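You operate a simulated robot arm through the tools that you are given. There is no shell and no other tool. Be economical: measure what you need, move in short steps, check, and stop when the job is done.

The job below is to be done with a simulated two-armed robot. You get a single attempt, and the scene is never put back.

Task
On the worktop under the green-handled cupboard, fold the beige towel in half, so that its two long edges meet.

Only the result counts: the job must be done as asked and must still hold three seconds after the hand-in. Knocking over, shifting, dropping, spilling or breaking anything else fails it. Flat cloth is picked up by pressing the open fingertips on it (5 to 10 N) and closing them slowly along it; thin cloth reads only 2 to 8 mm in the jaws.

Robot
Two 7-joint arms with two-finger parallel grippers on one trunk, on a base that drives. Base frame: it is fixed to the floor where the robot stands at the start and does not move with it; the origin is under the middle of the robot, x ahead of it, y to its left, z up; the surface under the hand at the start is at about z = 900. Readings come in mm, rad, newtons and seconds.
The left shoulder is at the start at [70, 163, 1145], the right one opposite. With the tool pointing down near the work surface each hand reaches from about 380 to 880 mm from the robot's upright axis, wherever it stands, measured 20 degrees to its own side. Places, roughly: beige towel [500, -100, 900]; worktop under the green-handled cupboard [700, -100, 900]. Payload 3.43 kg a hand.
Tool frame (each hand has its own): the origin (TCP) lies between the finger pads and is the grasp point; the fingertips stand 34 mm ahead of it; z points along the fingers, y is the line along which they close. The gripper opens to 128 mm. The fingers are 24 mm wide and 12 mm thick; the gripper's body (48 by 130 mm) begins 96 mm behind the TCP.
Orientation is told as [roll, pitch, yaw] about the base's x, y, z axes, in that order, counted from this pose: with the fingers straight down and closing along the base's y, the tool's x points along the base's -x, its y along +y and its z along -z.

Tools
- The arms move only by the tool jog_arm. It takes "left_steps", "right_steps" or both (then of equal length, played together; a hand with none holds still); each is a list of rows, each an object (a shift or turn left out is 0, a gripper value left out holds the last) with "xyz": the shift along the tool's x, y, z in mm, a list of three; "delta_rot": the turn, a rotation vector about the tool's x, y, z in rad, a list of three; "grip": the finger opening in mm, from 0 to 128. In form: [{"xyz": [x, y, z], "delta_rot": [ax, ay, az], "grip": grip}, ...]. A call has 1 to 20 rows; each row is the pose to reach, as a shift and turn from the pose commanded when the call began, along the tool's axes at that moment. Rows are played at 5 a second. More than 50 mm and 0.15 rad between two rows, or a gripper value outside its range, and nothing of the call is played. A pose out of reach is approached as far as the arm can. The call stops where the force on the tool passes 40 N (or 10 N more than at its start, if that is more) or the arm is blocked; 0.2 s more then pass. The fingers move at their own pace (about 153 mm/s each) and stop on an object; they squeeze with about 34 N. The grip force told is the motor's: it shows also when the fingers shut on nothing. Time passes only in rows, and 0.2 s behind the last, so rows that repeat a pose let the fingers close. It gives the time, the measured TCP pose, the force on the tool (base axes), the opening and the grip force at its end, in the units of the frame above (readings bear some noise), with the torque about the TCP (base axes, N m) and any sound that the robot's microphone picked up, and new pictures: "pictures" is both (left out), scene, wrist or none (wrist: the cameras of the hands that moved).
- Cameras (640 x 400 px; columns grow to the right, rows downward): "scene" is now at [128.4, -22, 1356.7]; the picture's right is [-0.25, -0.97, 0.00], its down [-0.69, 0.18, -0.70] and it looks along [0.67, -0.18, -0.72] (base axes); focal length 259 px, centre (320, 200). "left" rides on the left gripper at [76, 11, -160] in its tool frame; the picture's right is [-0.15, 0.99, 0.00], its down [-0.88, -0.13, -0.46] and it looks along [-0.45, -0.07, 0.89] (tool axes); focal length 234 px, centre (320, 200). "right" rides on the right gripper at [76, -11, -160] in its tool frame; the picture's right is [0.15, 0.99, 0.00], its down [-0.88, 0.13, -0.46] and it looks along [-0.45, 0.07, 0.89] (tool axes); focal length 234 px, centre (320, 200). There is no depth. A picture from a camera that has moved, and an enlarged one, comes with that camera's place and axes in the base frame and with its lens.
- raise_lower(by): slides the trunk up (or, below 0, down) by that many mm; the arms and the scene camera ride with it, the base frame stays. It gives what a move gives, with no picture.
- base_move(legs): drives the robot by 1 to 6 legs, each [ahead, left, turn to the left] in mm, mm and rad, along the robot's own axes; the way and the turn of a leg run together, so that a leg with both is an arc; at most 1500 mm and 3.142 rad a leg. The arms and the cameras ride along, it lands a little off, and it stops where it bumps. It gives what a move gives, and a new picture of the scene camera.
- aim_head(pan, tilt): turns the head with the scene camera to pan (to the left, within 1.501 rad either way) and tilt (down, from -0.506 to 1.204), counted from straight ahead of the robot. It gives what a move gives, and a new picture of the scene camera.
- inspect(camera, box): a new picture of the part [left, top, right, bottom] of that camera's present view, enlarged. The clock stands still meanwhile.
- close_job(): hands the job in; it is judged then, once.

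Go step by step. Nothing tells you exact positions but the pictures and the camera data: compare them with the known pose of the tool, close in by small moves and look again before you grip or let go. The budget is 120 turns and 260 pictures, counting those below and the enlarged ones. Unless the task says otherwise, let go and move clear before handing in, and close with one line.

The tools are called after "Request:" by a JSON object that holds its "name" and its "arguments". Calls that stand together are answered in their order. jog_arm: Moves the arms, as the interface text tells. Its arguments: {"type":"object","properties":{"left_steps":{"type":"array","items":{"type":"object","properties":{"xyz":{"type":"array","items":{"type":"number"}},"delta_rot":{"type":"array","items":{"type":"number"}},"grip":{"type":"number"}}}},"right_steps":{"type":"array","items":{"type":"object","properties":{"xyz":{"type":"array","items":{"type":"number"}},"delta_rot":{"type":"array","items":{"type":"number"}},"grip":{"type":"number"}}}},"pictures":{"type":"string","enum":["both","scene","wrist","none"]}},"required":[]} The other tools are called the same way: raise_lower (by) slides the trunk up or down; base_move (legs) drives the base; aim_head (pan, tilt) turns the head that bears the scene camera; inspect (camera, box) takes an enlarged picture of a part of a camera's view; close_job () hands the job in.

At the start:

```text
clock: 0.0
left_eef_pos: [516.9, 72.8, 1117.8]
left_ee_rot: [0.001, -0.002, 0.001]
left_wrist_force: [0.6, 0.3, 0.3]
left_ft_torque: [-0.01, 0.0, 0.02]
left_grip_width: 127.9
left_finger_force: 0.1
right_eef_pos: [450.2, -261.3, 1053.9]
right_ee_rot: [0.0, 0.001, -0.001]
right_wrist_force: [0.8, 0.2, -0.9]
right_ft_torque: [-0.02, 0.01, -0.01]
right_grip_width: 128.2
right_finger_force: 0.1
trunk travel left (down, up): [-625.0, 315.0]
robot x, y, heading: [1.0, 0.7, -0.0]
head pan, tilt: [-0.258, 0.799]
```

scene: 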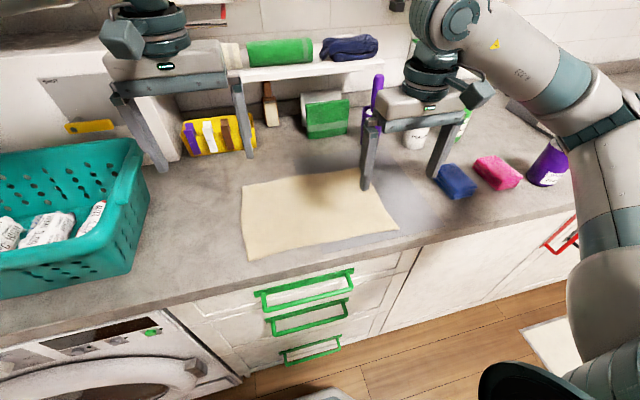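
right: 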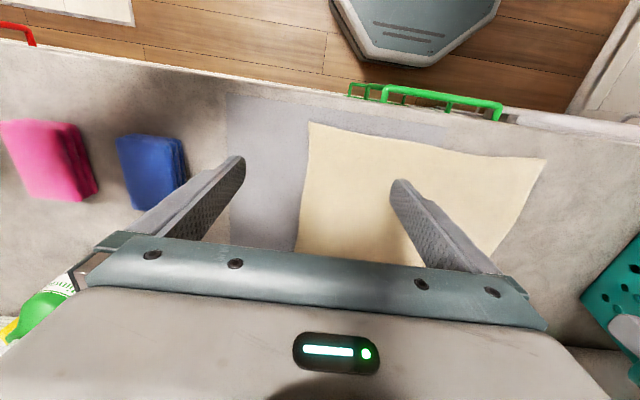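
left: 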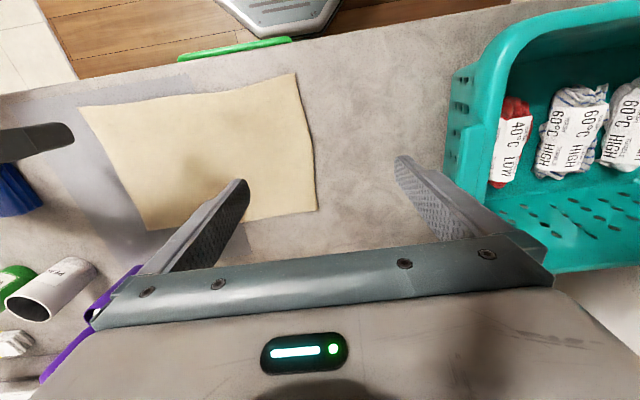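

The towel lies with its long edges along y: the near edge is at about x=420, the far edge at x=650, and it spans y from -280 to 45. I plan to fold the far edge toward the robot, so I first back up a little and centre on the towel.

Request:
{"name": "base_move", "arguments": {"legs": [[-130, -110, 0]]}}

```text
clock: 1.5
left_eef_pos: [387.7, -36.1, 1117.8]
left_ee_rot: [0.001, 0.001, 0.002]
left_wrist_force: [-0.8, -0.1, 0.2]
left_ft_torque: [-0.02, 0.02, 0.0]
left_grip_width: 128.1
left_finger_force: 0.1
right_eef_pos: [321.1, -370.1, 1054.3]
right_ee_rot: [0.0, -0.001, -0.001]
right_wrist_force: [0.1, 0.4, -0.9]
right_ft_torque: [-0.01, 0.01, 0.0]
right_grip_width: 128.1
right_finger_force: 0.2
trunk travel left (down, up): [-625.0, 315.0]
robot x, y, heading: [-129.9, -110.7, -0.0]
head pan, tilt: [-0.258, 0.799]
camera scene: at [-1.1, -131.3, 1356.7], right [-0.26, -0.97, 0.0], down [-0.69, 0.18, -0.7], along [0.67, -0.18, -0.72], focal length 259 px, centre (320, 200)
```

scene: 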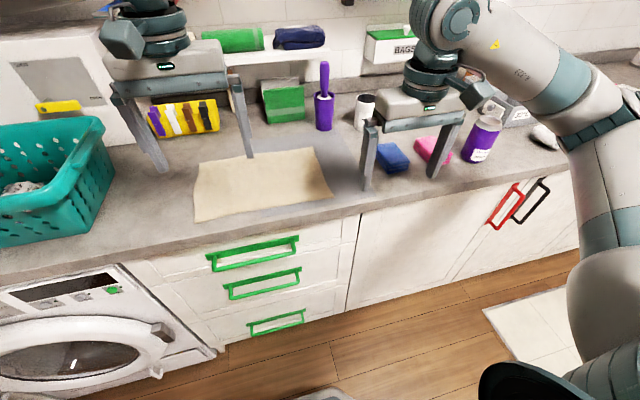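

The base is placed and the deep shelf is well behind the towel. I now bring both hands over the far corners with the fingers partly closed, and point the head at the towel.

Request:
{"name": "jog_arm", "arguments": {"left_steps": [{"xyz": [-40, 8, 0], "grip": 50}, {"xyz": [-80, 16, 0]}, {"xyz": [-120, 25, 10]}, {"xyz": [-160, 35, 30]}, {"xyz": [-200, 48, 50]}, {"xyz": [-235, 58, 75]}, {"xyz": [-262, 61, 100]}, {"xyz": [-262, 61, 110]}], "right_steps": [{"xyz": [-40, 12, 0], "grip": 50}, {"xyz": [-80, 26, 0]}, {"xyz": [-125, 40, 0]}, {"xyz": [-170, 55, 0]}, {"xyz": [-215, 70, 10]}, {"xyz": [-260, 86, 25]}, {"xyz": [-305, 100, 40]}, {"xyz": [-324, 108, 46]}], "pictures": "wrist"}}

Request:
{"name": "aim_head", "arguments": {"pan": 0, "tilt": 0.75}}

```text
clock: 3.3
left_eef_pos: [649.0, 26.2, 1006.8]
left_ee_rot: [-0.001, -0.001, 0.001]
left_wrist_force: [0.2, 0.2, -0.3]
left_ft_torque: [-0.02, -0.02, 0.02]
left_grip_width: 49.9
left_finger_force: 0.1
right_eef_pos: [646.3, -260.9, 1010.3]
right_ee_rot: [-0.002, 0.0, 0.001]
right_wrist_force: [0.2, -0.1, -1.1]
right_ft_torque: [-0.04, 0.01, -0.01]
right_grip_width: 50.0
right_finger_force: 0.0
trunk travel left (down, up): [-625.0, 315.0]
robot x, y, heading: [-131.8, -114.3, -0.0]
head pan, tilt: [-0.258, 0.799]
camera right: at [571.0, -271.5, 1169.2], right [-0.15, 0.99, 0.0], down [0.88, 0.13, 0.46], along [0.45, 0.07, -0.89], focal length 234 px, centre (320, 200)
camera left: at [572.2, 35.8, 1166.3], right [0.15, 0.99, 0.0], down [0.88, -0.13, 0.46], along [0.45, -0.07, -0.89], focal length 234 px, centre (320, 200)
```

right: 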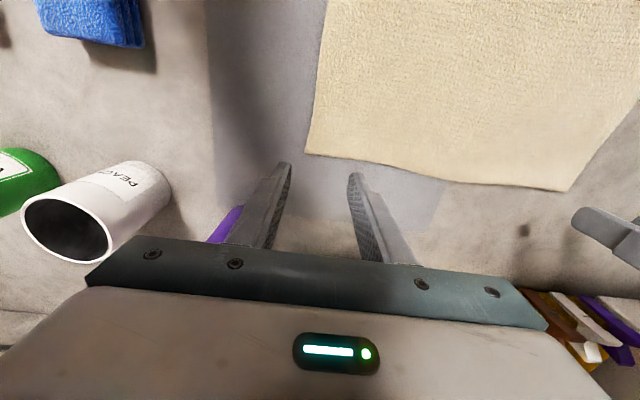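
left: 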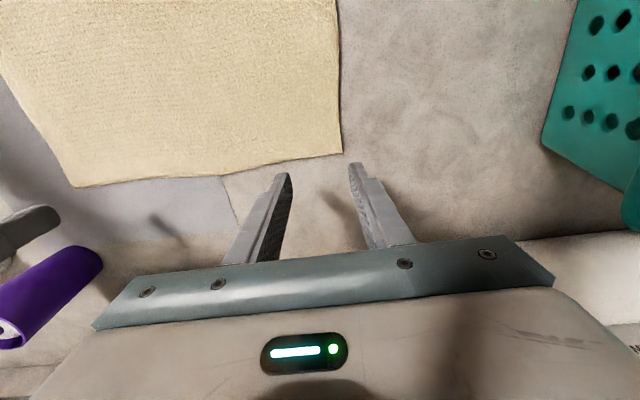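

```text
clock: 4.0
left_eef_pos: [650.0, 23.0, 1006.4]
left_ee_rot: [0.0, 0.0, 0.003]
left_wrist_force: [0.6, -0.7, -0.6]
left_ft_torque: [0.03, 0.03, 0.02]
left_grip_width: 50.1
left_finger_force: 0.0
right_eef_pos: [646.7, -262.9, 1008.8]
right_ee_rot: [0.001, 0.0, 0.001]
right_wrist_force: [0.6, 0.3, 0.4]
right_ft_torque: [-0.01, 0.02, -0.01]
right_grip_width: 50.1
right_finger_force: 0.0
trunk travel left (down, up): [-625.0, 315.0]
robot x, y, heading: [-131.6, -107.4, 0.005]
head pan, tilt: [0.0, 0.75]
camera scene: at [4.0, -111.0, 1360.7], right [0.0, -1.0, 0.0], down [-0.68, 0.0, -0.73], along [0.73, 0.0, -0.68], focal length 259 px, centre (320, 200)
```

scene: 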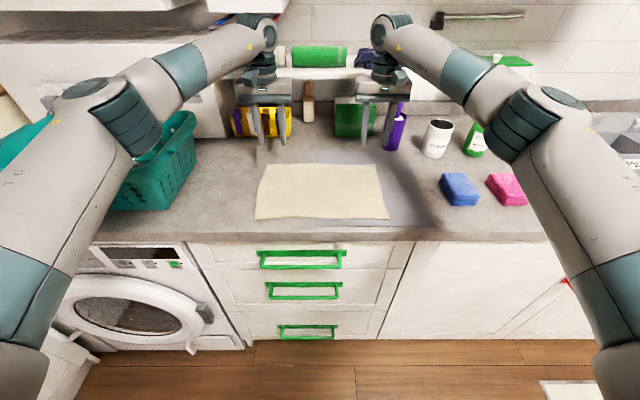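

The far edge is near x=648, with corners at about y=-279 and y=50. I lower both hands to just above the cloth at that edge, about 35 mm inside the corners, and look again.

Request:
{"name": "jog_arm", "arguments": {"left_steps": [{"xyz": [7, -9, 30], "grip": 44}, {"xyz": [7, -9, 60]}, {"xyz": [7, -9, 60]}], "right_steps": [{"xyz": [4, 17, 32], "grip": 44}, {"xyz": [4, 17, 63]}, {"xyz": [4, 17, 63]}]}}

```text
clock: 4.8
left_eef_pos: [641.1, 16.9, 946.8]
left_ee_rot: [-0.002, -0.005, 0.002]
left_wrist_force: [0.8, 0.9, 0.3]
left_ft_torque: [-0.02, -0.01, -0.03]
left_grip_width: 43.9
left_finger_force: 0.0
right_eef_pos: [640.2, -246.5, 947.0]
right_ee_rot: [0.0, -0.001, -0.002]
right_wrist_force: [-0.5, -0.3, -0.2]
right_ft_torque: [0.02, 0.03, -0.03]
right_grip_width: 44.1
right_finger_force: 0.2
trunk travel left (down, up): [-625.0, 315.0]
robot x, y, heading: [-130.7, -109.2, 0.005]
head pan, tilt: [0.0, 0.75]
camera scene: at [3.0, -110.6, 1360.9], right [0.0, -1.0, 0.0], down [-0.68, 0.0, -0.73], along [0.73, 0.0, -0.68], focal length 259 px, centre (320, 200)
camera right: at [564.7, -256.7, 1106.0], right [-0.15, 0.99, 0.0], down [0.88, 0.13, 0.46], along [0.45, 0.07, -0.89], focal length 234 px, centre (320, 200)
camera left: at [564.5, 28.1, 1106.7], right [0.14, 0.99, 0.0], down [0.88, -0.13, 0.46], along [0.45, -0.07, -0.89], focal length 234 px, centre (320, 200)
```

scene: 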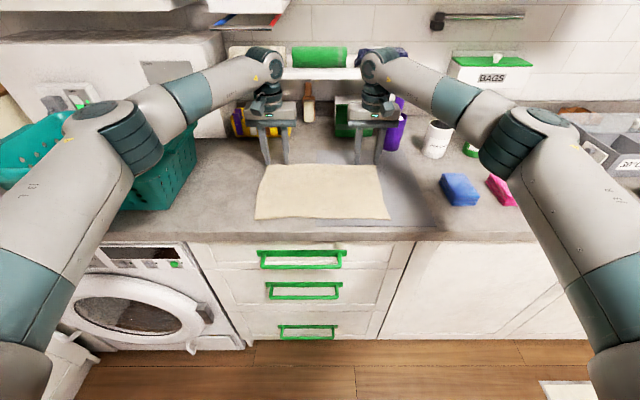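
right: 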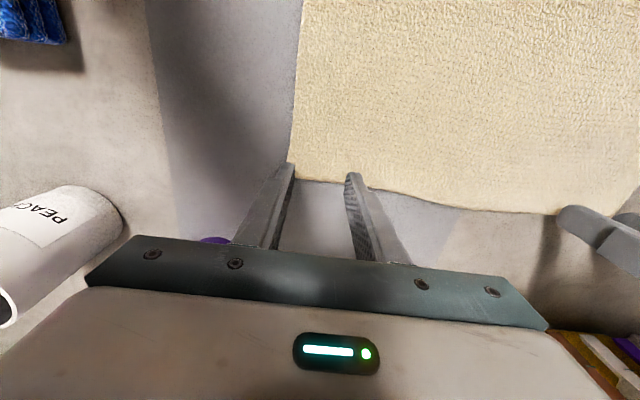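
left: 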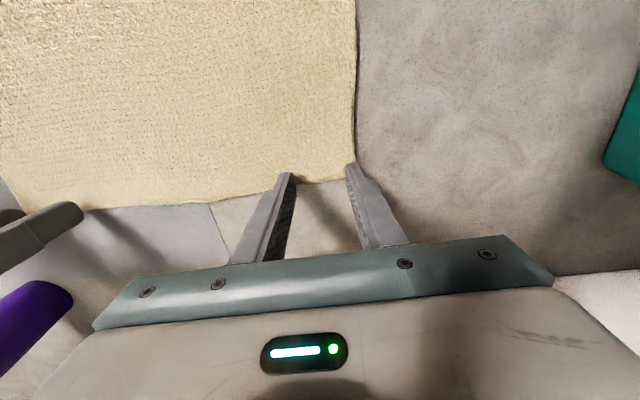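

Both hands sit over the far edge. I nudge them about 6 mm inward and 5 mm outward, then lower to near contact.

Request:
{"name": "jog_arm", "arguments": {"left_steps": [{"xyz": [-5, -6, 0], "grip": 36}, {"xyz": [-5, -6, 6]}, {"xyz": [-5, -6, 10]}, {"xyz": [-5, -6, 10]}], "right_steps": [{"xyz": [-6, 6, 0], "grip": 36}, {"xyz": [-6, 6, 6]}, {"xyz": [-6, 6, 10]}, {"xyz": [-6, 6, 10]}], "pictures": "none"}}

Request:
{"name": "jog_arm", "arguments": {"left_steps": [{"xyz": [0, 0, 1]}, {"xyz": [0, 0, 2]}, {"xyz": [0, 0, 2]}], "right_steps": [{"xyz": [0, 0, 1]}, {"xyz": [0, 0, 2]}, {"xyz": [0, 0, 2]}], "pictures": "wrist"}}

```text
clock: 5.8
left_eef_pos: [646.2, 10.7, 938.3]
left_ee_rot: [-0.001, -0.001, 0.001]
left_wrist_force: [-0.5, 0.3, 2.5]
left_ft_torque: [-0.02, 0.0, -0.01]
left_grip_width: 36.0
left_finger_force: 0.1
right_eef_pos: [648.0, -239.7, 938.5]
right_ee_rot: [-0.001, -0.002, -0.002]
right_wrist_force: [1.0, -1.5, 6.6]
right_ft_torque: [-0.09, 0.0, 0.03]
right_grip_width: 35.6
right_finger_force: 0.2
trunk travel left (down, up): [-625.0, 315.0]
robot x, y, heading: [-128.0, -109.9, 0.003]
head pan, tilt: [0.0, 0.75]
```

```text
clock: 6.6
left_eef_pos: [645.9, 10.1, 936.5]
left_ee_rot: [-0.002, -0.003, 0.001]
left_wrist_force: [1.8, -0.5, 8.4]
left_ft_torque: [0.0, -0.02, -0.02]
left_grip_width: 35.8
left_finger_force: 0.1
right_eef_pos: [647.0, -238.8, 936.3]
right_ee_rot: [0.001, -0.003, 0.0]
right_wrist_force: [4.1, -1.1, 19.0]
right_ft_torque: [-0.02, 0.05, -0.01]
right_grip_width: 36.0
right_finger_force: 0.1
trunk travel left (down, up): [-625.0, 315.0]
robot x, y, heading: [-124.7, -108.0, 0.005]
head pan, tilt: [0.0, 0.75]
camera right: at [570.3, -249.8, 1095.9], right [-0.15, 0.99, 0.0], down [0.88, 0.13, 0.46], along [0.45, 0.07, -0.89], focal length 234 px, centre (320, 200)
camera left: at [567.9, 21.2, 1096.4], right [0.15, 0.99, 0.0], down [0.88, -0.13, 0.46], along [0.45, -0.07, -0.89], focal length 234 px, centre (320, 200)
```

right: 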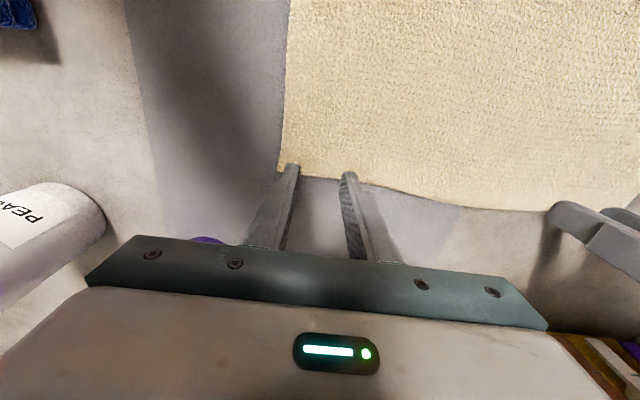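
left: 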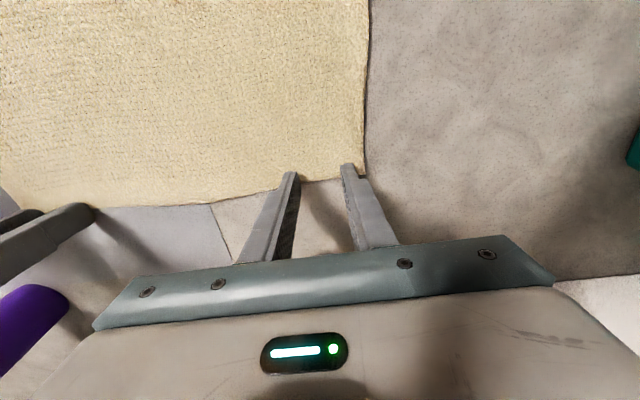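

The right hand presses at 19 N, a bit too hard, so I ease it by 1 mm. Then both hands close slowly.

Request:
{"name": "jog_arm", "arguments": {"left_steps": [{"xyz": [0, 0, 0]}, {"grip": 32}, {"grip": 28}, {"grip": 24}, {"grip": 20}, {"grip": 16}, {"grip": 12}, {"grip": 8}, {"grip": 4}, {"grip": 0}, {"grip": 0}, {"grip": 0}], "right_steps": [{"xyz": [0, 0, -1.2]}, {"xyz": [0, 0, -1.2], "grip": 32}, {"xyz": [0, 0, -1.2], "grip": 28}, {"xyz": [0, 0, -1.2], "grip": 24}, {"xyz": [0, 0, -1.2], "grip": 20}, {"xyz": [0, 0, -1.2], "grip": 16}, {"xyz": [0, 0, -1.2], "grip": 12}, {"xyz": [0, 0, -1.2], "grip": 8}, {"xyz": [0, 0, -1.2], "grip": 4}, {"xyz": [0, 0, -1.2], "grip": 0}, {"xyz": [0, 0, -1.2], "grip": 0}, {"xyz": [0, 0, -1.2], "grip": 0}], "pictures": "wrist"}}

```text
clock: 9.2
left_eef_pos: [644.5, 10.5, 937.2]
left_ee_rot: [0.0, -0.004, 0.003]
left_wrist_force: [0.2, 0.3, 13.1]
left_ft_torque: [0.02, 0.09, -0.04]
left_grip_width: 0.0
left_finger_force: 32.9
right_eef_pos: [645.1, -239.7, 936.5]
right_ee_rot: [0.0, -0.003, 0.001]
right_wrist_force: [-0.7, 0.6, 10.1]
right_ft_torque: [-0.06, 0.11, -0.04]
right_grip_width: 3.3
right_finger_force: 33.2
trunk travel left (down, up): [-625.0, 315.0]
robot x, y, heading: [-126.9, -106.5, 0.003]
head pan, tilt: [0.0, 0.75]
camera right: at [569.9, -249.9, 1096.3], right [-0.15, 0.99, 0.0], down [0.88, 0.13, 0.46], along [0.45, 0.07, -0.89], focal length 234 px, centre (320, 200)
camera left: at [567.5, 21.1, 1096.2], right [0.15, 0.99, 0.0], down [0.88, -0.13, 0.46], along [0.45, -0.07, -0.89], focal length 234 px, centre (320, 200)
```

right: 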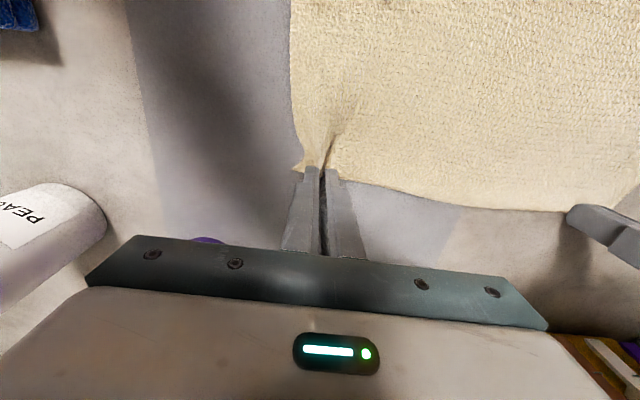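
left: 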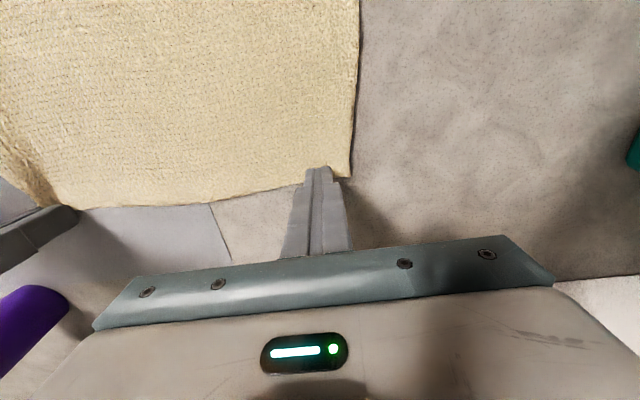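

The right hand holds the cloth (3.3 mm), but the left closed on nothing. I retry the left with 6 mm more overlap.

Request:
{"name": "jog_arm", "arguments": {"left_steps": [{"xyz": [0, 0, -4]}, {"xyz": [0, 0, -6], "grip": 40}, {"xyz": [6, -2, -6], "grip": 40}, {"xyz": [6, -2, -2], "grip": 40}, {"xyz": [6, -2, 0.5], "grip": 40}, {"xyz": [6, -2, 0.5], "grip": 40}], "pictures": "wrist"}}

```text
clock: 10.6
left_eef_pos: [639.3, 8.3, 937.4]
left_ee_rot: [-0.002, -0.003, 0.001]
left_wrist_force: [-1.6, 2.3, 11.0]
left_ft_torque: [0.04, 0.09, -0.03]
left_grip_width: 39.8
left_finger_force: 0.0
right_eef_pos: [646.6, -239.6, 936.9]
right_ee_rot: [0.001, -0.002, -0.003]
right_wrist_force: [-0.3, -1.3, 10.5]
right_ft_torque: [-0.03, 0.08, 0.0]
right_grip_width: 3.6
right_finger_force: 33.9
trunk travel left (down, up): [-625.0, 315.0]
robot x, y, heading: [-130.7, -111.2, 0.001]
head pan, tilt: [0.0, 0.75]
camera left: at [562.0, 19.9, 1096.6], right [0.14, 0.99, 0.0], down [0.88, -0.13, 0.46], along [0.45, -0.07, -0.89], focal length 234 px, centre (320, 200)
```

left: 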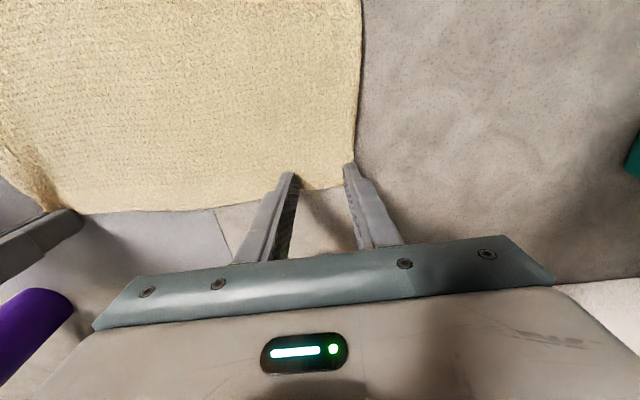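

The left fingers are well on the cloth at 11 N. I close them slowly.

Request:
{"name": "jog_arm", "arguments": {"left_steps": [{"grip": 37}, {"grip": 34}, {"grip": 31}, {"grip": 28}, {"grip": 25}, {"grip": 22}, {"grip": 19}, {"grip": 16}, {"grip": 13}, {"grip": 10}, {"grip": 7}, {"grip": 4}, {"grip": 2}, {"grip": 0}, {"grip": 0}, {"grip": 0}], "pictures": "wrist"}}

```text
clock: 14.0
left_eef_pos: [639.2, 6.8, 937.2]
left_ee_rot: [-0.003, -0.003, 0.0]
left_wrist_force: [-0.2, -21.8, 17.1]
left_ft_torque: [-0.74, 0.05, 0.12]
left_grip_width: 4.0
left_finger_force: 34.3
right_eef_pos: [643.8, -239.1, 937.4]
right_ee_rot: [0.003, 0.0, 0.001]
right_wrist_force: [-0.1, 19.7, 7.8]
right_ft_torque: [0.68, 0.03, -0.21]
right_grip_width: 3.7
right_finger_force: 33.8
trunk travel left (down, up): [-625.0, 315.0]
robot x, y, heading: [-132.5, -105.4, 0.001]
head pan, tilt: [0.0, 0.75]
camera left: at [561.7, 18.6, 1096.2], right [0.15, 0.99, 0.0], down [0.88, -0.13, 0.46], along [0.45, -0.07, -0.89], focal length 234 px, centre (320, 200)
```

left: 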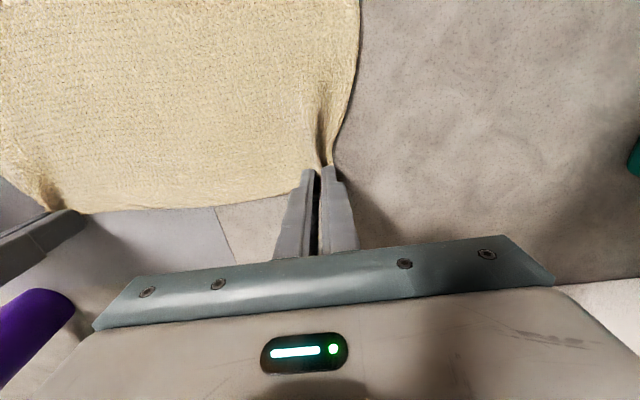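

Both hands hold the cloth (4.0 and 3.7 mm) with about 20 N of tension between them. I bring them slightly together and lift a little to verify the grip.

Request:
{"name": "jog_arm", "arguments": {"left_steps": [{"xyz": [0, -4, -1]}, {"xyz": [0, -6, -5]}, {"xyz": [0, -6, -15]}, {"xyz": [0, -6, -30]}], "right_steps": [{"xyz": [0, 4, -1]}, {"xyz": [0, 6, -5]}, {"xyz": [0, 6, -15]}, {"xyz": [0, 6, -30]}]}}

```text
clock: 15.0
left_eef_pos: [640.5, 1.5, 965.6]
left_ee_rot: [0.0, 0.0, 0.002]
left_wrist_force: [1.3, -4.9, -0.2]
left_ft_torque: [-0.1, 0.0, 0.05]
left_grip_width: 4.1
left_finger_force: 34.0
right_eef_pos: [646.3, -233.9, 965.3]
right_ee_rot: [0.0, 0.001, -0.003]
right_wrist_force: [0.0, 4.0, 0.8]
right_ft_torque: [0.15, -0.03, -0.06]
right_grip_width: 3.2
right_finger_force: 33.5
trunk travel left (down, up): [-625.0, 315.0]
robot x, y, heading: [-131.1, -110.1, 0.002]
head pan, tilt: [0.0, 0.75]
camera scene: at [3.1, -110.8, 1360.7], right [0.0, -1.0, 0.0], down [-0.68, 0.0, -0.73], along [0.73, 0.0, -0.68], focal length 259 px, centre (320, 200)
camera right: at [572.1, -244.8, 1125.0], right [-0.14, 0.99, 0.0], down [0.88, 0.13, 0.46], along [0.45, 0.07, -0.89], focal length 234 px, centre (320, 200)
camera left: at [563.4, 13.4, 1125.1], right [0.14, 0.99, 0.0], down [0.88, -0.13, 0.46], along [0.45, -0.07, -0.89], focal length 234 px, centre (320, 200)
```

scene: 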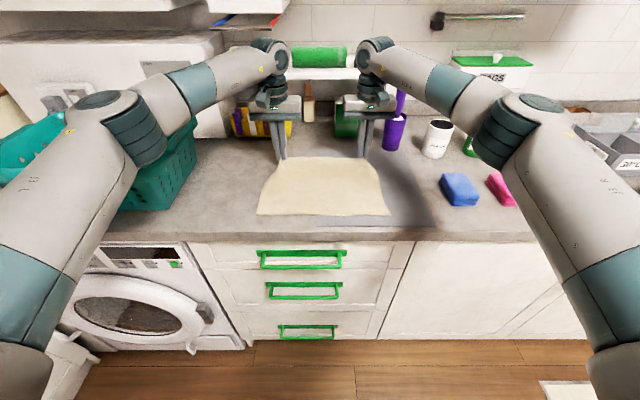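
right: 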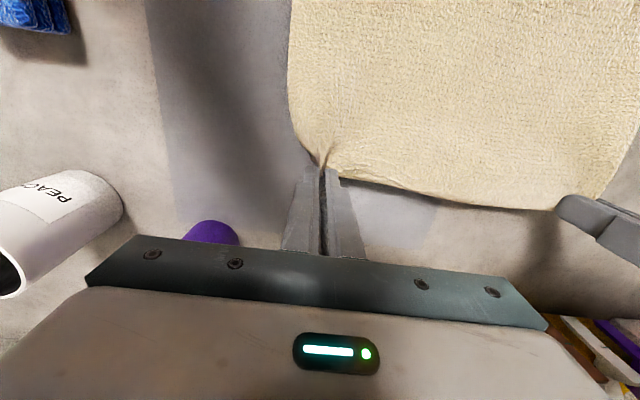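
left: 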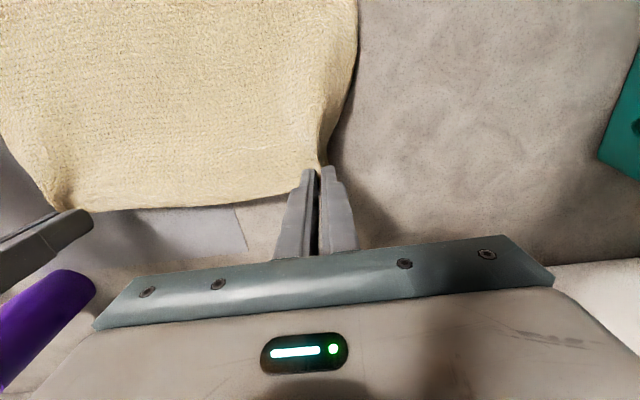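

The cloth lifts cleanly. I now swing the held edge toward the robot along an arc, pitching the fingers forward on the way so the edge rolls over with the fold.

Request:
{"name": "jog_arm", "arguments": {"left_steps": [{"xyz": [8.4, 0, -14.8], "delta_rot": [0, -0.1, 0]}, {"xyz": [21.8, 0, -29.3], "delta_rot": [0, -0.2, 0]}, {"xyz": [38, 0, -43.5], "delta_rot": [0, -0.3, 0]}, {"xyz": [55.2, 0, -54.3], "delta_rot": [0, -0.4, 0]}, {"xyz": [74.3, 0, -61.8], "delta_rot": [0, -0.5, 0]}, {"xyz": [93.2, 0, -67.1], "delta_rot": [0, -0.6, 0]}, {"xyz": [111.9, 0, -69], "delta_rot": [0, -0.7, 0]}, {"xyz": [130.4, 0, -67.7], "delta_rot": [0, -0.8, 0]}, {"xyz": [148.6, 0, -62.1], "delta_rot": [0, -0.9, 0]}, {"xyz": [166.6, 0, -52.4], "delta_rot": [0, -1.0, 0]}, {"xyz": [166.6, 0, -52.4], "delta_rot": [0, -1.0, 0]}], "right_steps": [{"xyz": [8.4, 0, -14.8], "delta_rot": [0, -0.1, 0]}, {"xyz": [21.8, 0, -29.3], "delta_rot": [0, -0.2, 0]}, {"xyz": [38, 0, -43.5], "delta_rot": [0, -0.3, 0]}, {"xyz": [55.2, 0, -54.3], "delta_rot": [0, -0.4, 0]}, {"xyz": [74.3, 0, -61.8], "delta_rot": [0, -0.5, 0]}, {"xyz": [93.2, 0, -67.1], "delta_rot": [0, -0.6, 0]}, {"xyz": [111.9, 0, -69], "delta_rot": [0, -0.7, 0]}, {"xyz": [130.4, 0, -67.7], "delta_rot": [0, -0.8, 0]}, {"xyz": [148.6, 0, -62.1], "delta_rot": [0, -0.9, 0]}, {"xyz": [166.6, 0, -52.4], "delta_rot": [0, -1.0, 0]}, {"xyz": [166.6, 0, -52.4], "delta_rot": [0, -1.0, 0]}]}}

```text
clock: 17.4
left_eef_pos: [473.1, 0.9, 1017.4]
left_ee_rot: [-0.002, -1.003, 0.003]
left_wrist_force: [0.0, -1.8, 0.3]
left_ft_torque: [0.01, 0.01, -0.01]
left_grip_width: 4.0
left_finger_force: 33.9
right_eef_pos: [481.4, -232.6, 1017.8]
right_ee_rot: [0.002, -0.998, -0.002]
right_wrist_force: [1.0, 1.8, 0.5]
right_ft_torque: [0.06, 0.01, 0.05]
right_grip_width: 3.5
right_finger_force: 34.2
trunk travel left (down, up): [-625.0, 315.0]
robot x, y, heading: [-134.1, -112.4, 0.001]
head pan, tilt: [0.0, 0.75]
camera scene: at [3.9, -110.7, 1360.7], right [0.0, -1.0, 0.0], down [-0.68, 0.0, -0.73], along [0.73, 0.0, -0.68], focal length 259 px, centre (320, 200)
camera right: at [306.2, -242.8, 1040.7], right [-0.08, 0.99, -0.12], down [0.09, 0.13, 0.99], along [0.99, 0.07, -0.1], focal length 234 px, centre (320, 200)
camera left: at [296.5, 12.4, 1040.0], right [0.08, 0.99, 0.12], down [0.09, -0.13, 0.99], along [0.99, -0.07, -0.1], focal length 234 px, centre (320, 200)
```

scene: 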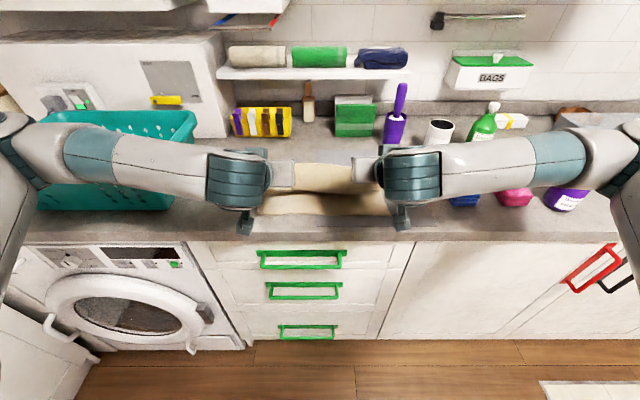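
right: 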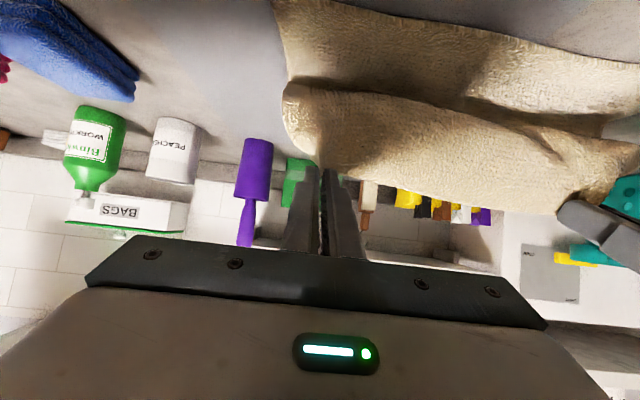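
left: 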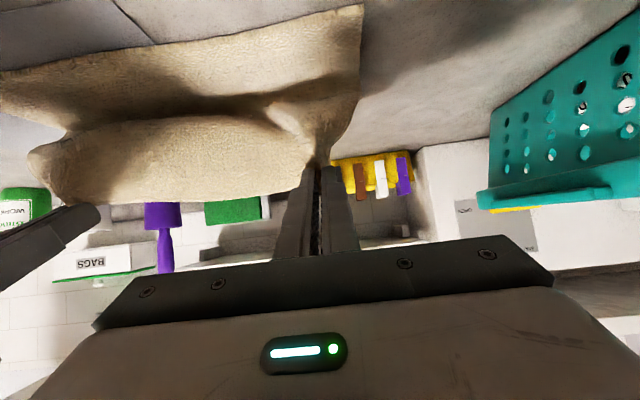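

The fold is over the top, but the left forearm is out over the basket. Before lowering I back the base up 80 mm, which carries the edge along and clears the forearm.

Request:
{"name": "base_move", "arguments": {"legs": [[-80, 0, 0]]}}

Request:
{"name": "inspect", "arguments": {"camera": "scene", "box": [0, 60, 480, 300]}}

```text
clock: 18.5
left_eef_pos: [394.6, 1.7, 1018.1]
left_ee_rot: [-0.001, -1.0, 0.004]
left_wrist_force: [0.0, -1.0, 0.9]
left_ft_torque: [-0.01, 0.01, -0.01]
left_grip_width: 3.8
left_finger_force: 34.2
right_eef_pos: [402.2, -232.0, 1018.6]
right_ee_rot: [0.001, -1.0, 0.001]
right_wrist_force: [-0.6, 1.6, 0.3]
right_ft_torque: [0.02, 0.03, 0.02]
right_grip_width: 3.3
right_finger_force: 33.8
trunk travel left (down, up): [-625.0, 315.0]
robot x, y, heading: [-209.3, -109.5, 0.003]
head pan, tilt: [0.0, 0.75]
camera scene: at [-75.8, -110.6, 1360.8], right [0.0, -1.0, 0.0], down [-0.68, 0.0, -0.73], along [0.73, 0.0, -0.68], focal length 259 px, centre (320, 200)
```

scene: 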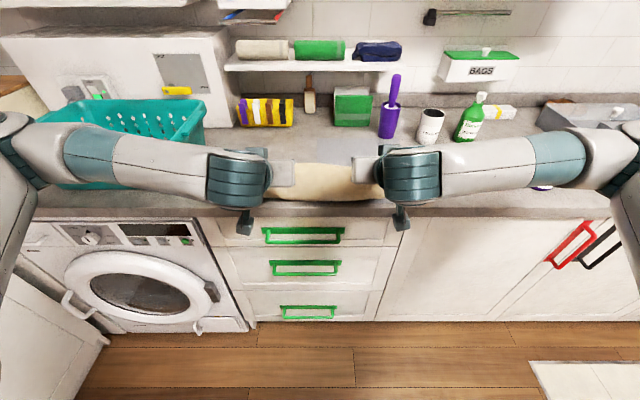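

```text
1.33 times, centred on (240, 180) of scene
camera zoom: at [-75.8, -110.6, 1360.8], right [0.0, -1.0, 0.0], down [-0.68, 0.0, -0.73], along [0.73, 0.0, -0.68], focal length 345 px, centre (427, 227)
```

zoom: 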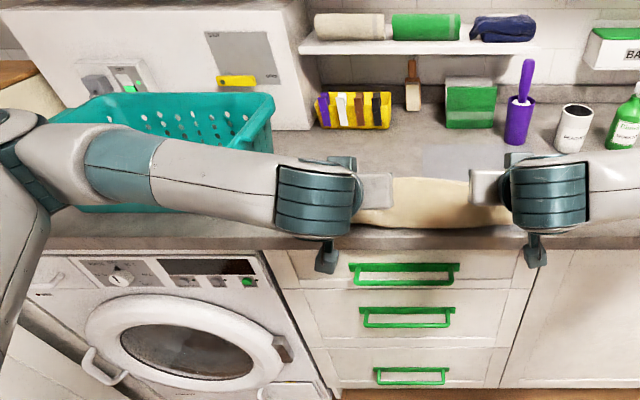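

The left tip is at about x=423 and the right at 431, both at z≈1000, with the base clear. I now lower in two stages, laying the fold forward first and then drawing the edge back.

Request:
{"name": "jog_arm", "arguments": {"left_steps": [{"xyz": [1.8, 0, 24.9]}, {"xyz": [5.4, 0, 49.9], "delta_rot": [0, -0.05, 0]}, {"xyz": [15.3, 0, 64.9], "delta_rot": [0, -0.1, 0]}, {"xyz": [29.6, 0, 69.6], "delta_rot": [0, -0.15, 0]}, {"xyz": [46.8, 0, 67.9], "delta_rot": [0, -0.2, 0]}, {"xyz": [46.8, 0, 67.9], "delta_rot": [0, -0.2, 0]}], "right_steps": [{"xyz": [4.5, 0, 20.7]}, {"xyz": [11.9, 0, 39.8], "delta_rot": [0, -0.05, 0]}, {"xyz": [22.8, 0, 53.1], "delta_rot": [0, -0.1, 0]}, {"xyz": [37.7, 0, 57], "delta_rot": [0, -0.15, 0]}, {"xyz": [54.9, 0, 55.3], "delta_rot": [0, -0.2, 0]}, {"xyz": [54.9, 0, 55.3], "delta_rot": [0, -0.2, 0]}]}}

```text
clock: 19.9
left_eef_pos: [426.8, 0.4, 943.6]
left_ee_rot: [-0.004, -1.2, 0.003]
left_wrist_force: [-1.3, -2.1, 2.8]
left_ft_torque: [-0.06, 0.0, -0.04]
left_grip_width: 4.0
left_finger_force: 34.3
right_eef_pos: [420.5, -233.0, 944.7]
right_ee_rot: [0.005, -1.201, -0.004]
right_wrist_force: [-0.6, 2.2, 1.5]
right_ft_torque: [0.16, -0.06, 0.1]
right_grip_width: 3.5
right_finger_force: 33.7
trunk travel left (down, up): [-625.0, 315.0]
robot x, y, heading: [-210.0, -113.8, 0.003]
head pan, tilt: [0.0, 0.75]
camera scene: at [-73.8, -111.9, 1360.7], right [0.0, -1.0, 0.0], down [-0.68, 0.0, -0.73], along [0.73, 0.0, -0.68], focal length 259 px, centre (320, 200)
camera right: at [244.2, -243.2, 931.1], right [-0.05, 0.99, -0.13], down [-0.11, 0.13, 0.99], along [0.99, 0.07, 0.1], focal length 234 px, centre (320, 200)
camera left: at [249.4, 11.6, 930.4], right [0.05, 0.99, 0.14], down [-0.11, -0.13, 0.99], along [0.99, -0.07, 0.1], focal length 234 px, centre (320, 200)
```

scene: 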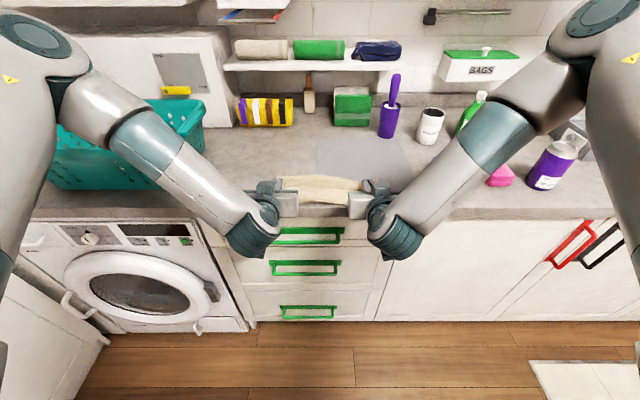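
right: 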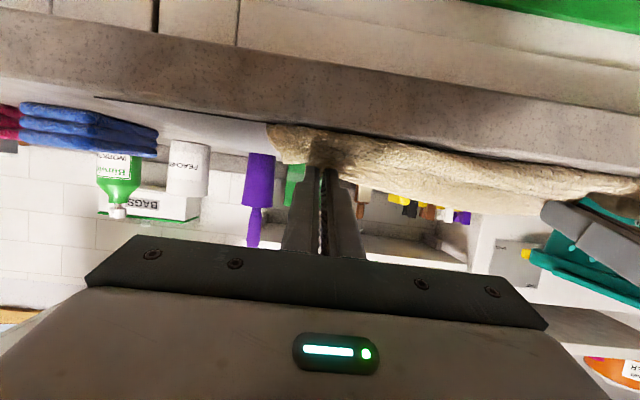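
left: 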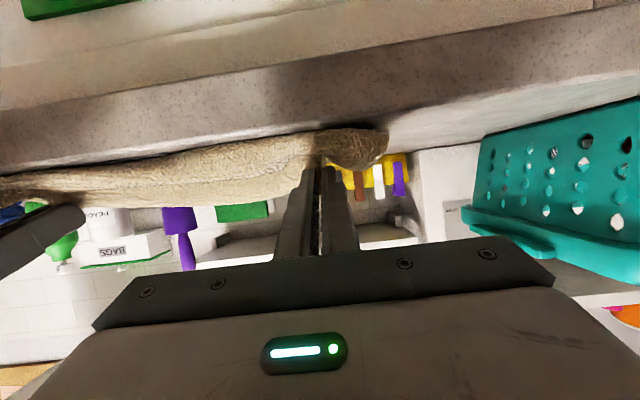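

The fold has come over well. I lower the last 12 mm and draw the edge slightly back to its target.

Request:
{"name": "jog_arm", "arguments": {"left_steps": [{"xyz": [9, 0, -4], "delta_rot": [0, -0.05, 0]}, {"xyz": [15, 0, -6], "delta_rot": [0, -0.1, 0]}, {"xyz": [19, 0, -6.7], "delta_rot": [0, -0.1, 0]}, {"xyz": [19, 0, -6.7], "delta_rot": [0, -0.1, 0]}], "right_steps": [{"xyz": [9, 0, -4], "delta_rot": [0, -0.05, 0]}, {"xyz": [15, 0, -6], "delta_rot": [0, -0.1, 0]}, {"xyz": [19, 0, -6.7], "delta_rot": [0, -0.1, 0]}, {"xyz": [19, 0, -6.7], "delta_rot": [0, -0.1, 0]}]}}

Request:
{"name": "inspect", "arguments": {"camera": "scene", "box": [220, 130, 420, 255]}}

```text
clock: 20.9
left_eef_pos: [410.4, -10.5, 937.5]
left_ee_rot: [0.003, -1.299, 0.004]
left_wrist_force: [1.4, 1.0, 10.2]
left_ft_torque: [0.04, -0.27, 0.02]
left_grip_width: 4.1
left_finger_force: 34.2
left hand out of reach, approached as far as the arm can: row 2, 3, 4
right_eef_pos: [403.0, -210.7, 942.8]
right_ee_rot: [-0.004, -1.295, -0.003]
right_wrist_force: [-0.1, -0.6, 0.9]
right_ft_torque: [0.02, 0.0, 0.03]
right_grip_width: 3.7
right_finger_force: 34.2
right hand out of reach, approached as far as the arm can: row 1, 2, 3, 4
trunk travel left (down, up): [-625.0, 315.0]
robot x, y, heading: [-210.6, -108.8, -0.001]
head pan, tilt: [0.0, 0.75]
camera scene: at [-75.4, -110.5, 1360.9], right [0.0, -1.0, 0.0], down [-0.68, 0.0, -0.73], along [0.73, 0.0, -0.68], focal length 259 px, centre (320, 200)
camera right: at [229.6, -220.5, 912.1], right [-0.03, 0.99, -0.14], down [-0.2, 0.13, 0.97], along [0.98, 0.06, 0.19], focal length 234 px, centre (320, 200)
camera left: at [234.6, -0.6, 906.1], right [0.03, 0.99, 0.14], down [-0.2, -0.13, 0.97], along [0.98, -0.06, 0.19], focal length 234 px, centre (320, 200)
```

scene: 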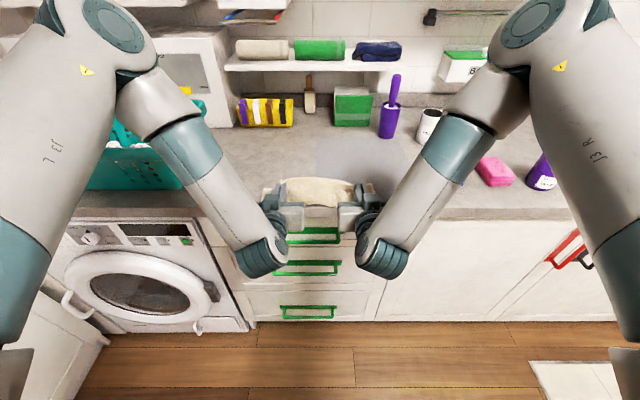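
right: 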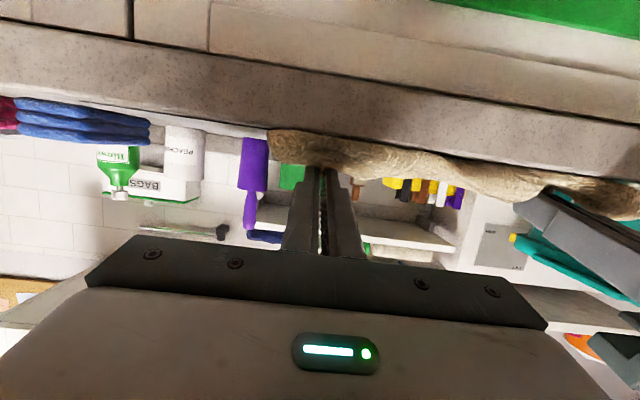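
left: 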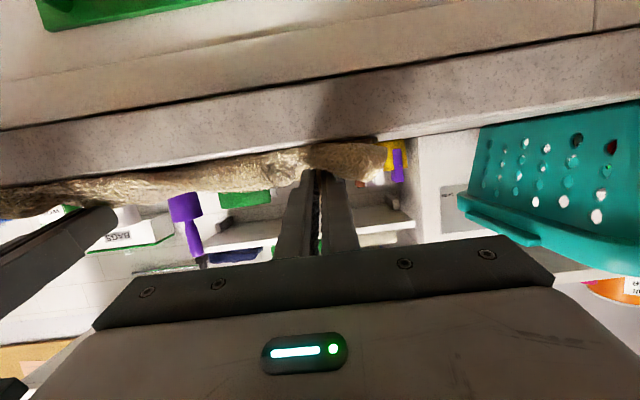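

```text
3.20 times, centred on (320, 192) of scene
camera zoom: at [-75.4, -110.5, 1360.9], right [0.0, -1.0, 0.0], down [-0.68, 0.0, -0.73], along [0.73, 0.0, -0.68], focal length 828 px, centre (320, 224)
```

zoom: 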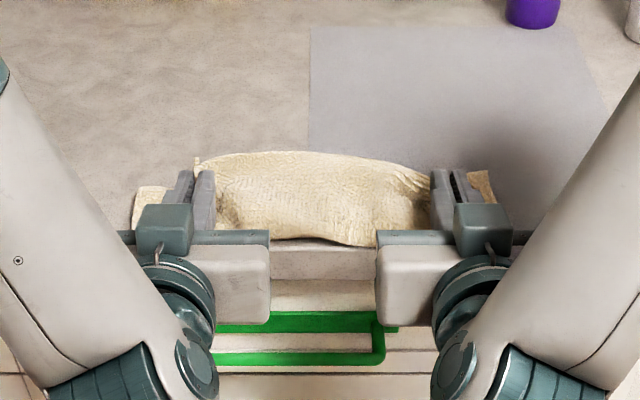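

Both arms ran to their reach limit with the steep pitch, and the hands crept inward in y. I ease the pitch back to about 1.1 rad so they can reach their proper spacing, then look.

Request:
{"name": "jog_arm", "arguments": {"left_steps": [{"xyz": [-6, 0, 3], "delta_rot": [0, 0.07, 0]}, {"xyz": [-9, 0, 6], "delta_rot": [0, 0.14, 0]}, {"xyz": [-9, 0, 6], "delta_rot": [0, 0.2, 0]}, {"xyz": [-9, 0, 6], "delta_rot": [0, 0.2, 0]}], "right_steps": [{"xyz": [-6, 0, 3], "delta_rot": [0, 0.07, 0]}, {"xyz": [-9, 0, 6], "delta_rot": [0, 0.14, 0]}, {"xyz": [-9, 0, 6], "delta_rot": [0, 0.2, 0]}, {"xyz": [-9, 0, 6], "delta_rot": [0, 0.2, 0]}]}}

Request:
{"name": "inspect", "arguments": {"camera": "scene", "box": [220, 130, 420, 255]}}

```text
clock: 21.9
left_eef_pos: [417.3, -11.2, 942.0]
left_ee_rot: [-0.001, -1.1, 0.003]
left_wrist_force: [-0.5, 0.7, 3.9]
left_ft_torque: [-0.01, -0.04, -0.01]
left_grip_width: 3.8
left_finger_force: 34.2
right_eef_pos: [413.1, -212.1, 948.6]
right_ee_rot: [0.003, -1.1, -0.002]
right_wrist_force: [-0.5, -0.2, 0.8]
right_ft_torque: [0.03, -0.05, 0.02]
right_grip_width: 3.2
right_finger_force: 34.1
trunk travel left (down, up): [-625.0, 315.0]
robot x, y, heading: [-211.6, -106.4, 0.001]
head pan, tilt: [0.0, 0.75]
camera scene: at [-75.0, -110.6, 1360.8], right [0.0, -1.0, 0.0], down [-0.68, 0.0, -0.73], along [0.73, 0.0, -0.68], focal length 259 px, centre (320, 200)
camera right: at [236.0, -222.3, 953.8], right [-0.07, 0.99, -0.13], down [-0.01, 0.13, 0.99], along [1.0, 0.07, 0.0], focal length 234 px, centre (320, 200)
camera left: at [240.4, 0.2, 946.7], right [0.07, 0.99, 0.13], down [-0.01, -0.13, 0.99], along [1.0, -0.07, 0.0], focal length 234 px, centre (320, 200)
```

scene: 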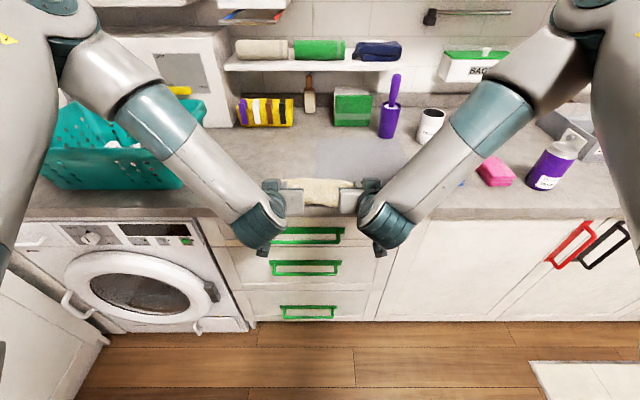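
right: 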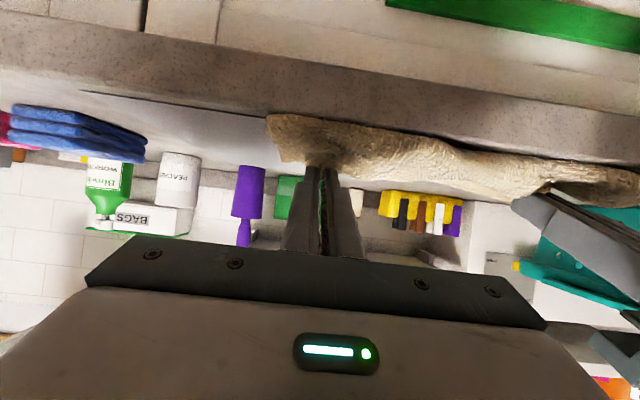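
left: 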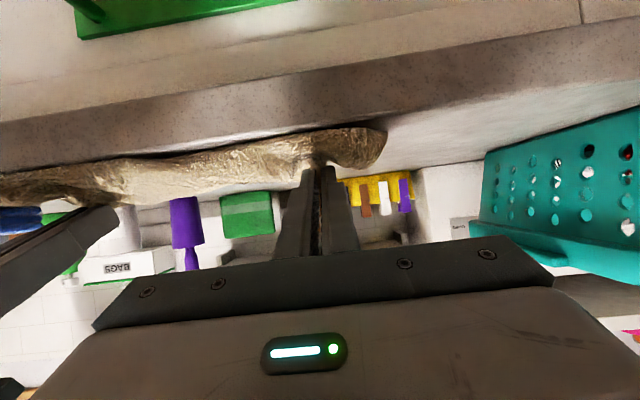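

```text
3.20 times, centred on (320, 192) of scene
camera zoom: at [-75.0, -110.6, 1360.8], right [0.0, -1.0, 0.0], down [-0.68, 0.0, -0.73], along [0.73, 0.0, -0.68], focal length 828 px, centre (320, 224)
```

zoom: 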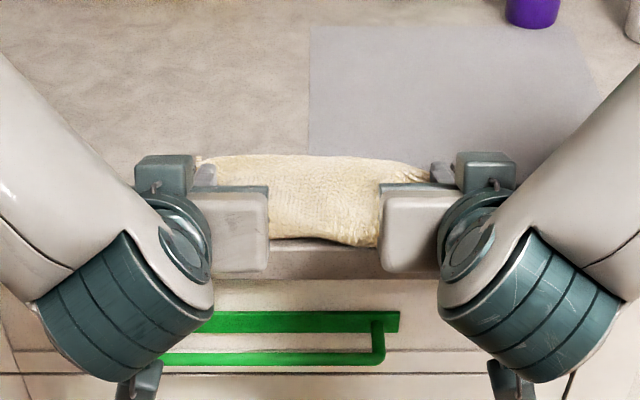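

The hands are still about 12 and 21 mm too far inward. I spread them back to the correct spacing and ease forward a little.

Request:
{"name": "jog_arm", "arguments": {"left_steps": [{"xyz": [-3, 6, 8]}, {"xyz": [-5, 12, 14.3]}, {"xyz": [-5, 12, 14.3]}], "right_steps": [{"xyz": [0, -10, 8]}, {"xyz": [0, -21, 17]}, {"xyz": [0, -21, 17]}]}}

Request:
{"name": "inspect", "arguments": {"camera": "scene", "box": [220, 130, 420, 255]}}

```text
clock: 22.7
left_eef_pos: [433.0, -0.2, 941.0]
left_ee_rot: [-0.002, -1.1, 0.003]
left_wrist_force: [-0.5, -4.0, 5.1]
left_ft_torque: [-0.14, -0.1, -0.14]
left_grip_width: 3.8
left_finger_force: 34.2
right_eef_pos: [426.9, -233.3, 940.7]
right_ee_rot: [0.0, -1.103, 0.0]
right_wrist_force: [-0.7, 3.0, 1.6]
right_ft_torque: [0.08, -0.03, 0.11]
right_grip_width: 3.5
right_finger_force: 34.1
trunk travel left (down, up): [-625.0, 315.0]
robot x, y, heading: [-209.1, -107.5, 0.001]
head pan, tilt: [0.0, 0.75]
camera scene: at [-75.7, -110.7, 1360.9], right [0.0, -1.0, 0.0], down [-0.68, 0.0, -0.73], along [0.73, 0.0, -0.68], focal length 259 px, centre (320, 200)
camera right: at [250.6, -243.8, 945.7], right [-0.07, 0.99, -0.13], down [-0.01, 0.13, 0.99], along [1.0, 0.07, 0.0], focal length 234 px, centre (320, 200)
camera left: at [255.3, 11.5, 944.9], right [0.07, 0.99, 0.13], down [-0.01, -0.13, 0.99], along [1.0, -0.07, 0.0], focal length 234 px, centre (320, 200)
```

scene: 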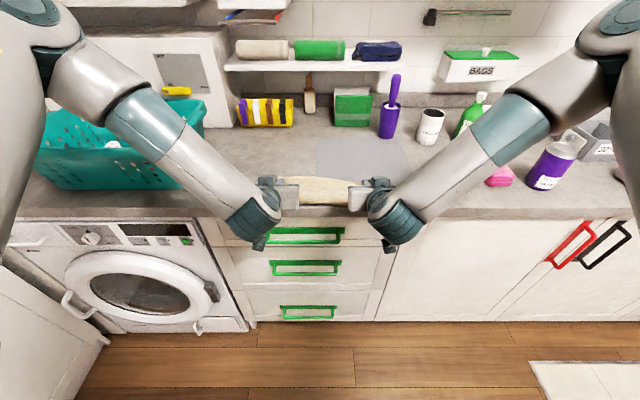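
right: 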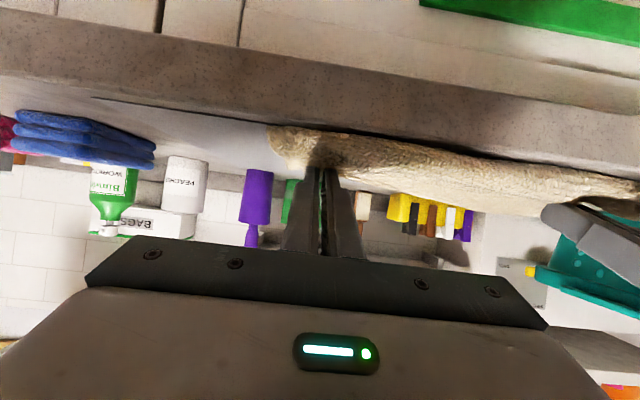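
left: 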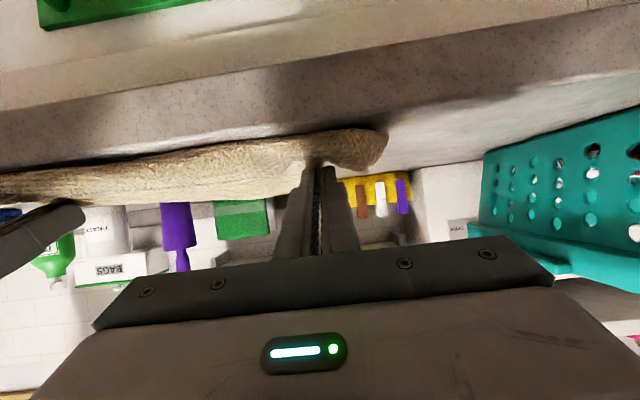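

```text
3.20 times, centred on (320, 192) of scene
camera zoom: at [-75.7, -110.7, 1360.9], right [0.0, -1.0, 0.0], down [-0.68, 0.0, -0.73], along [0.73, 0.0, -0.68], focal length 828 px, centre (320, 224)
```

zoom: 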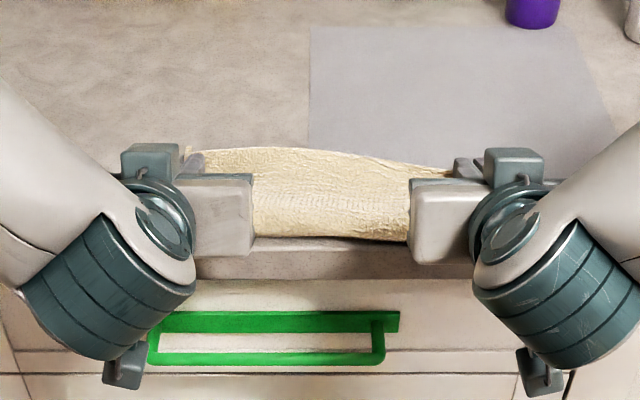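

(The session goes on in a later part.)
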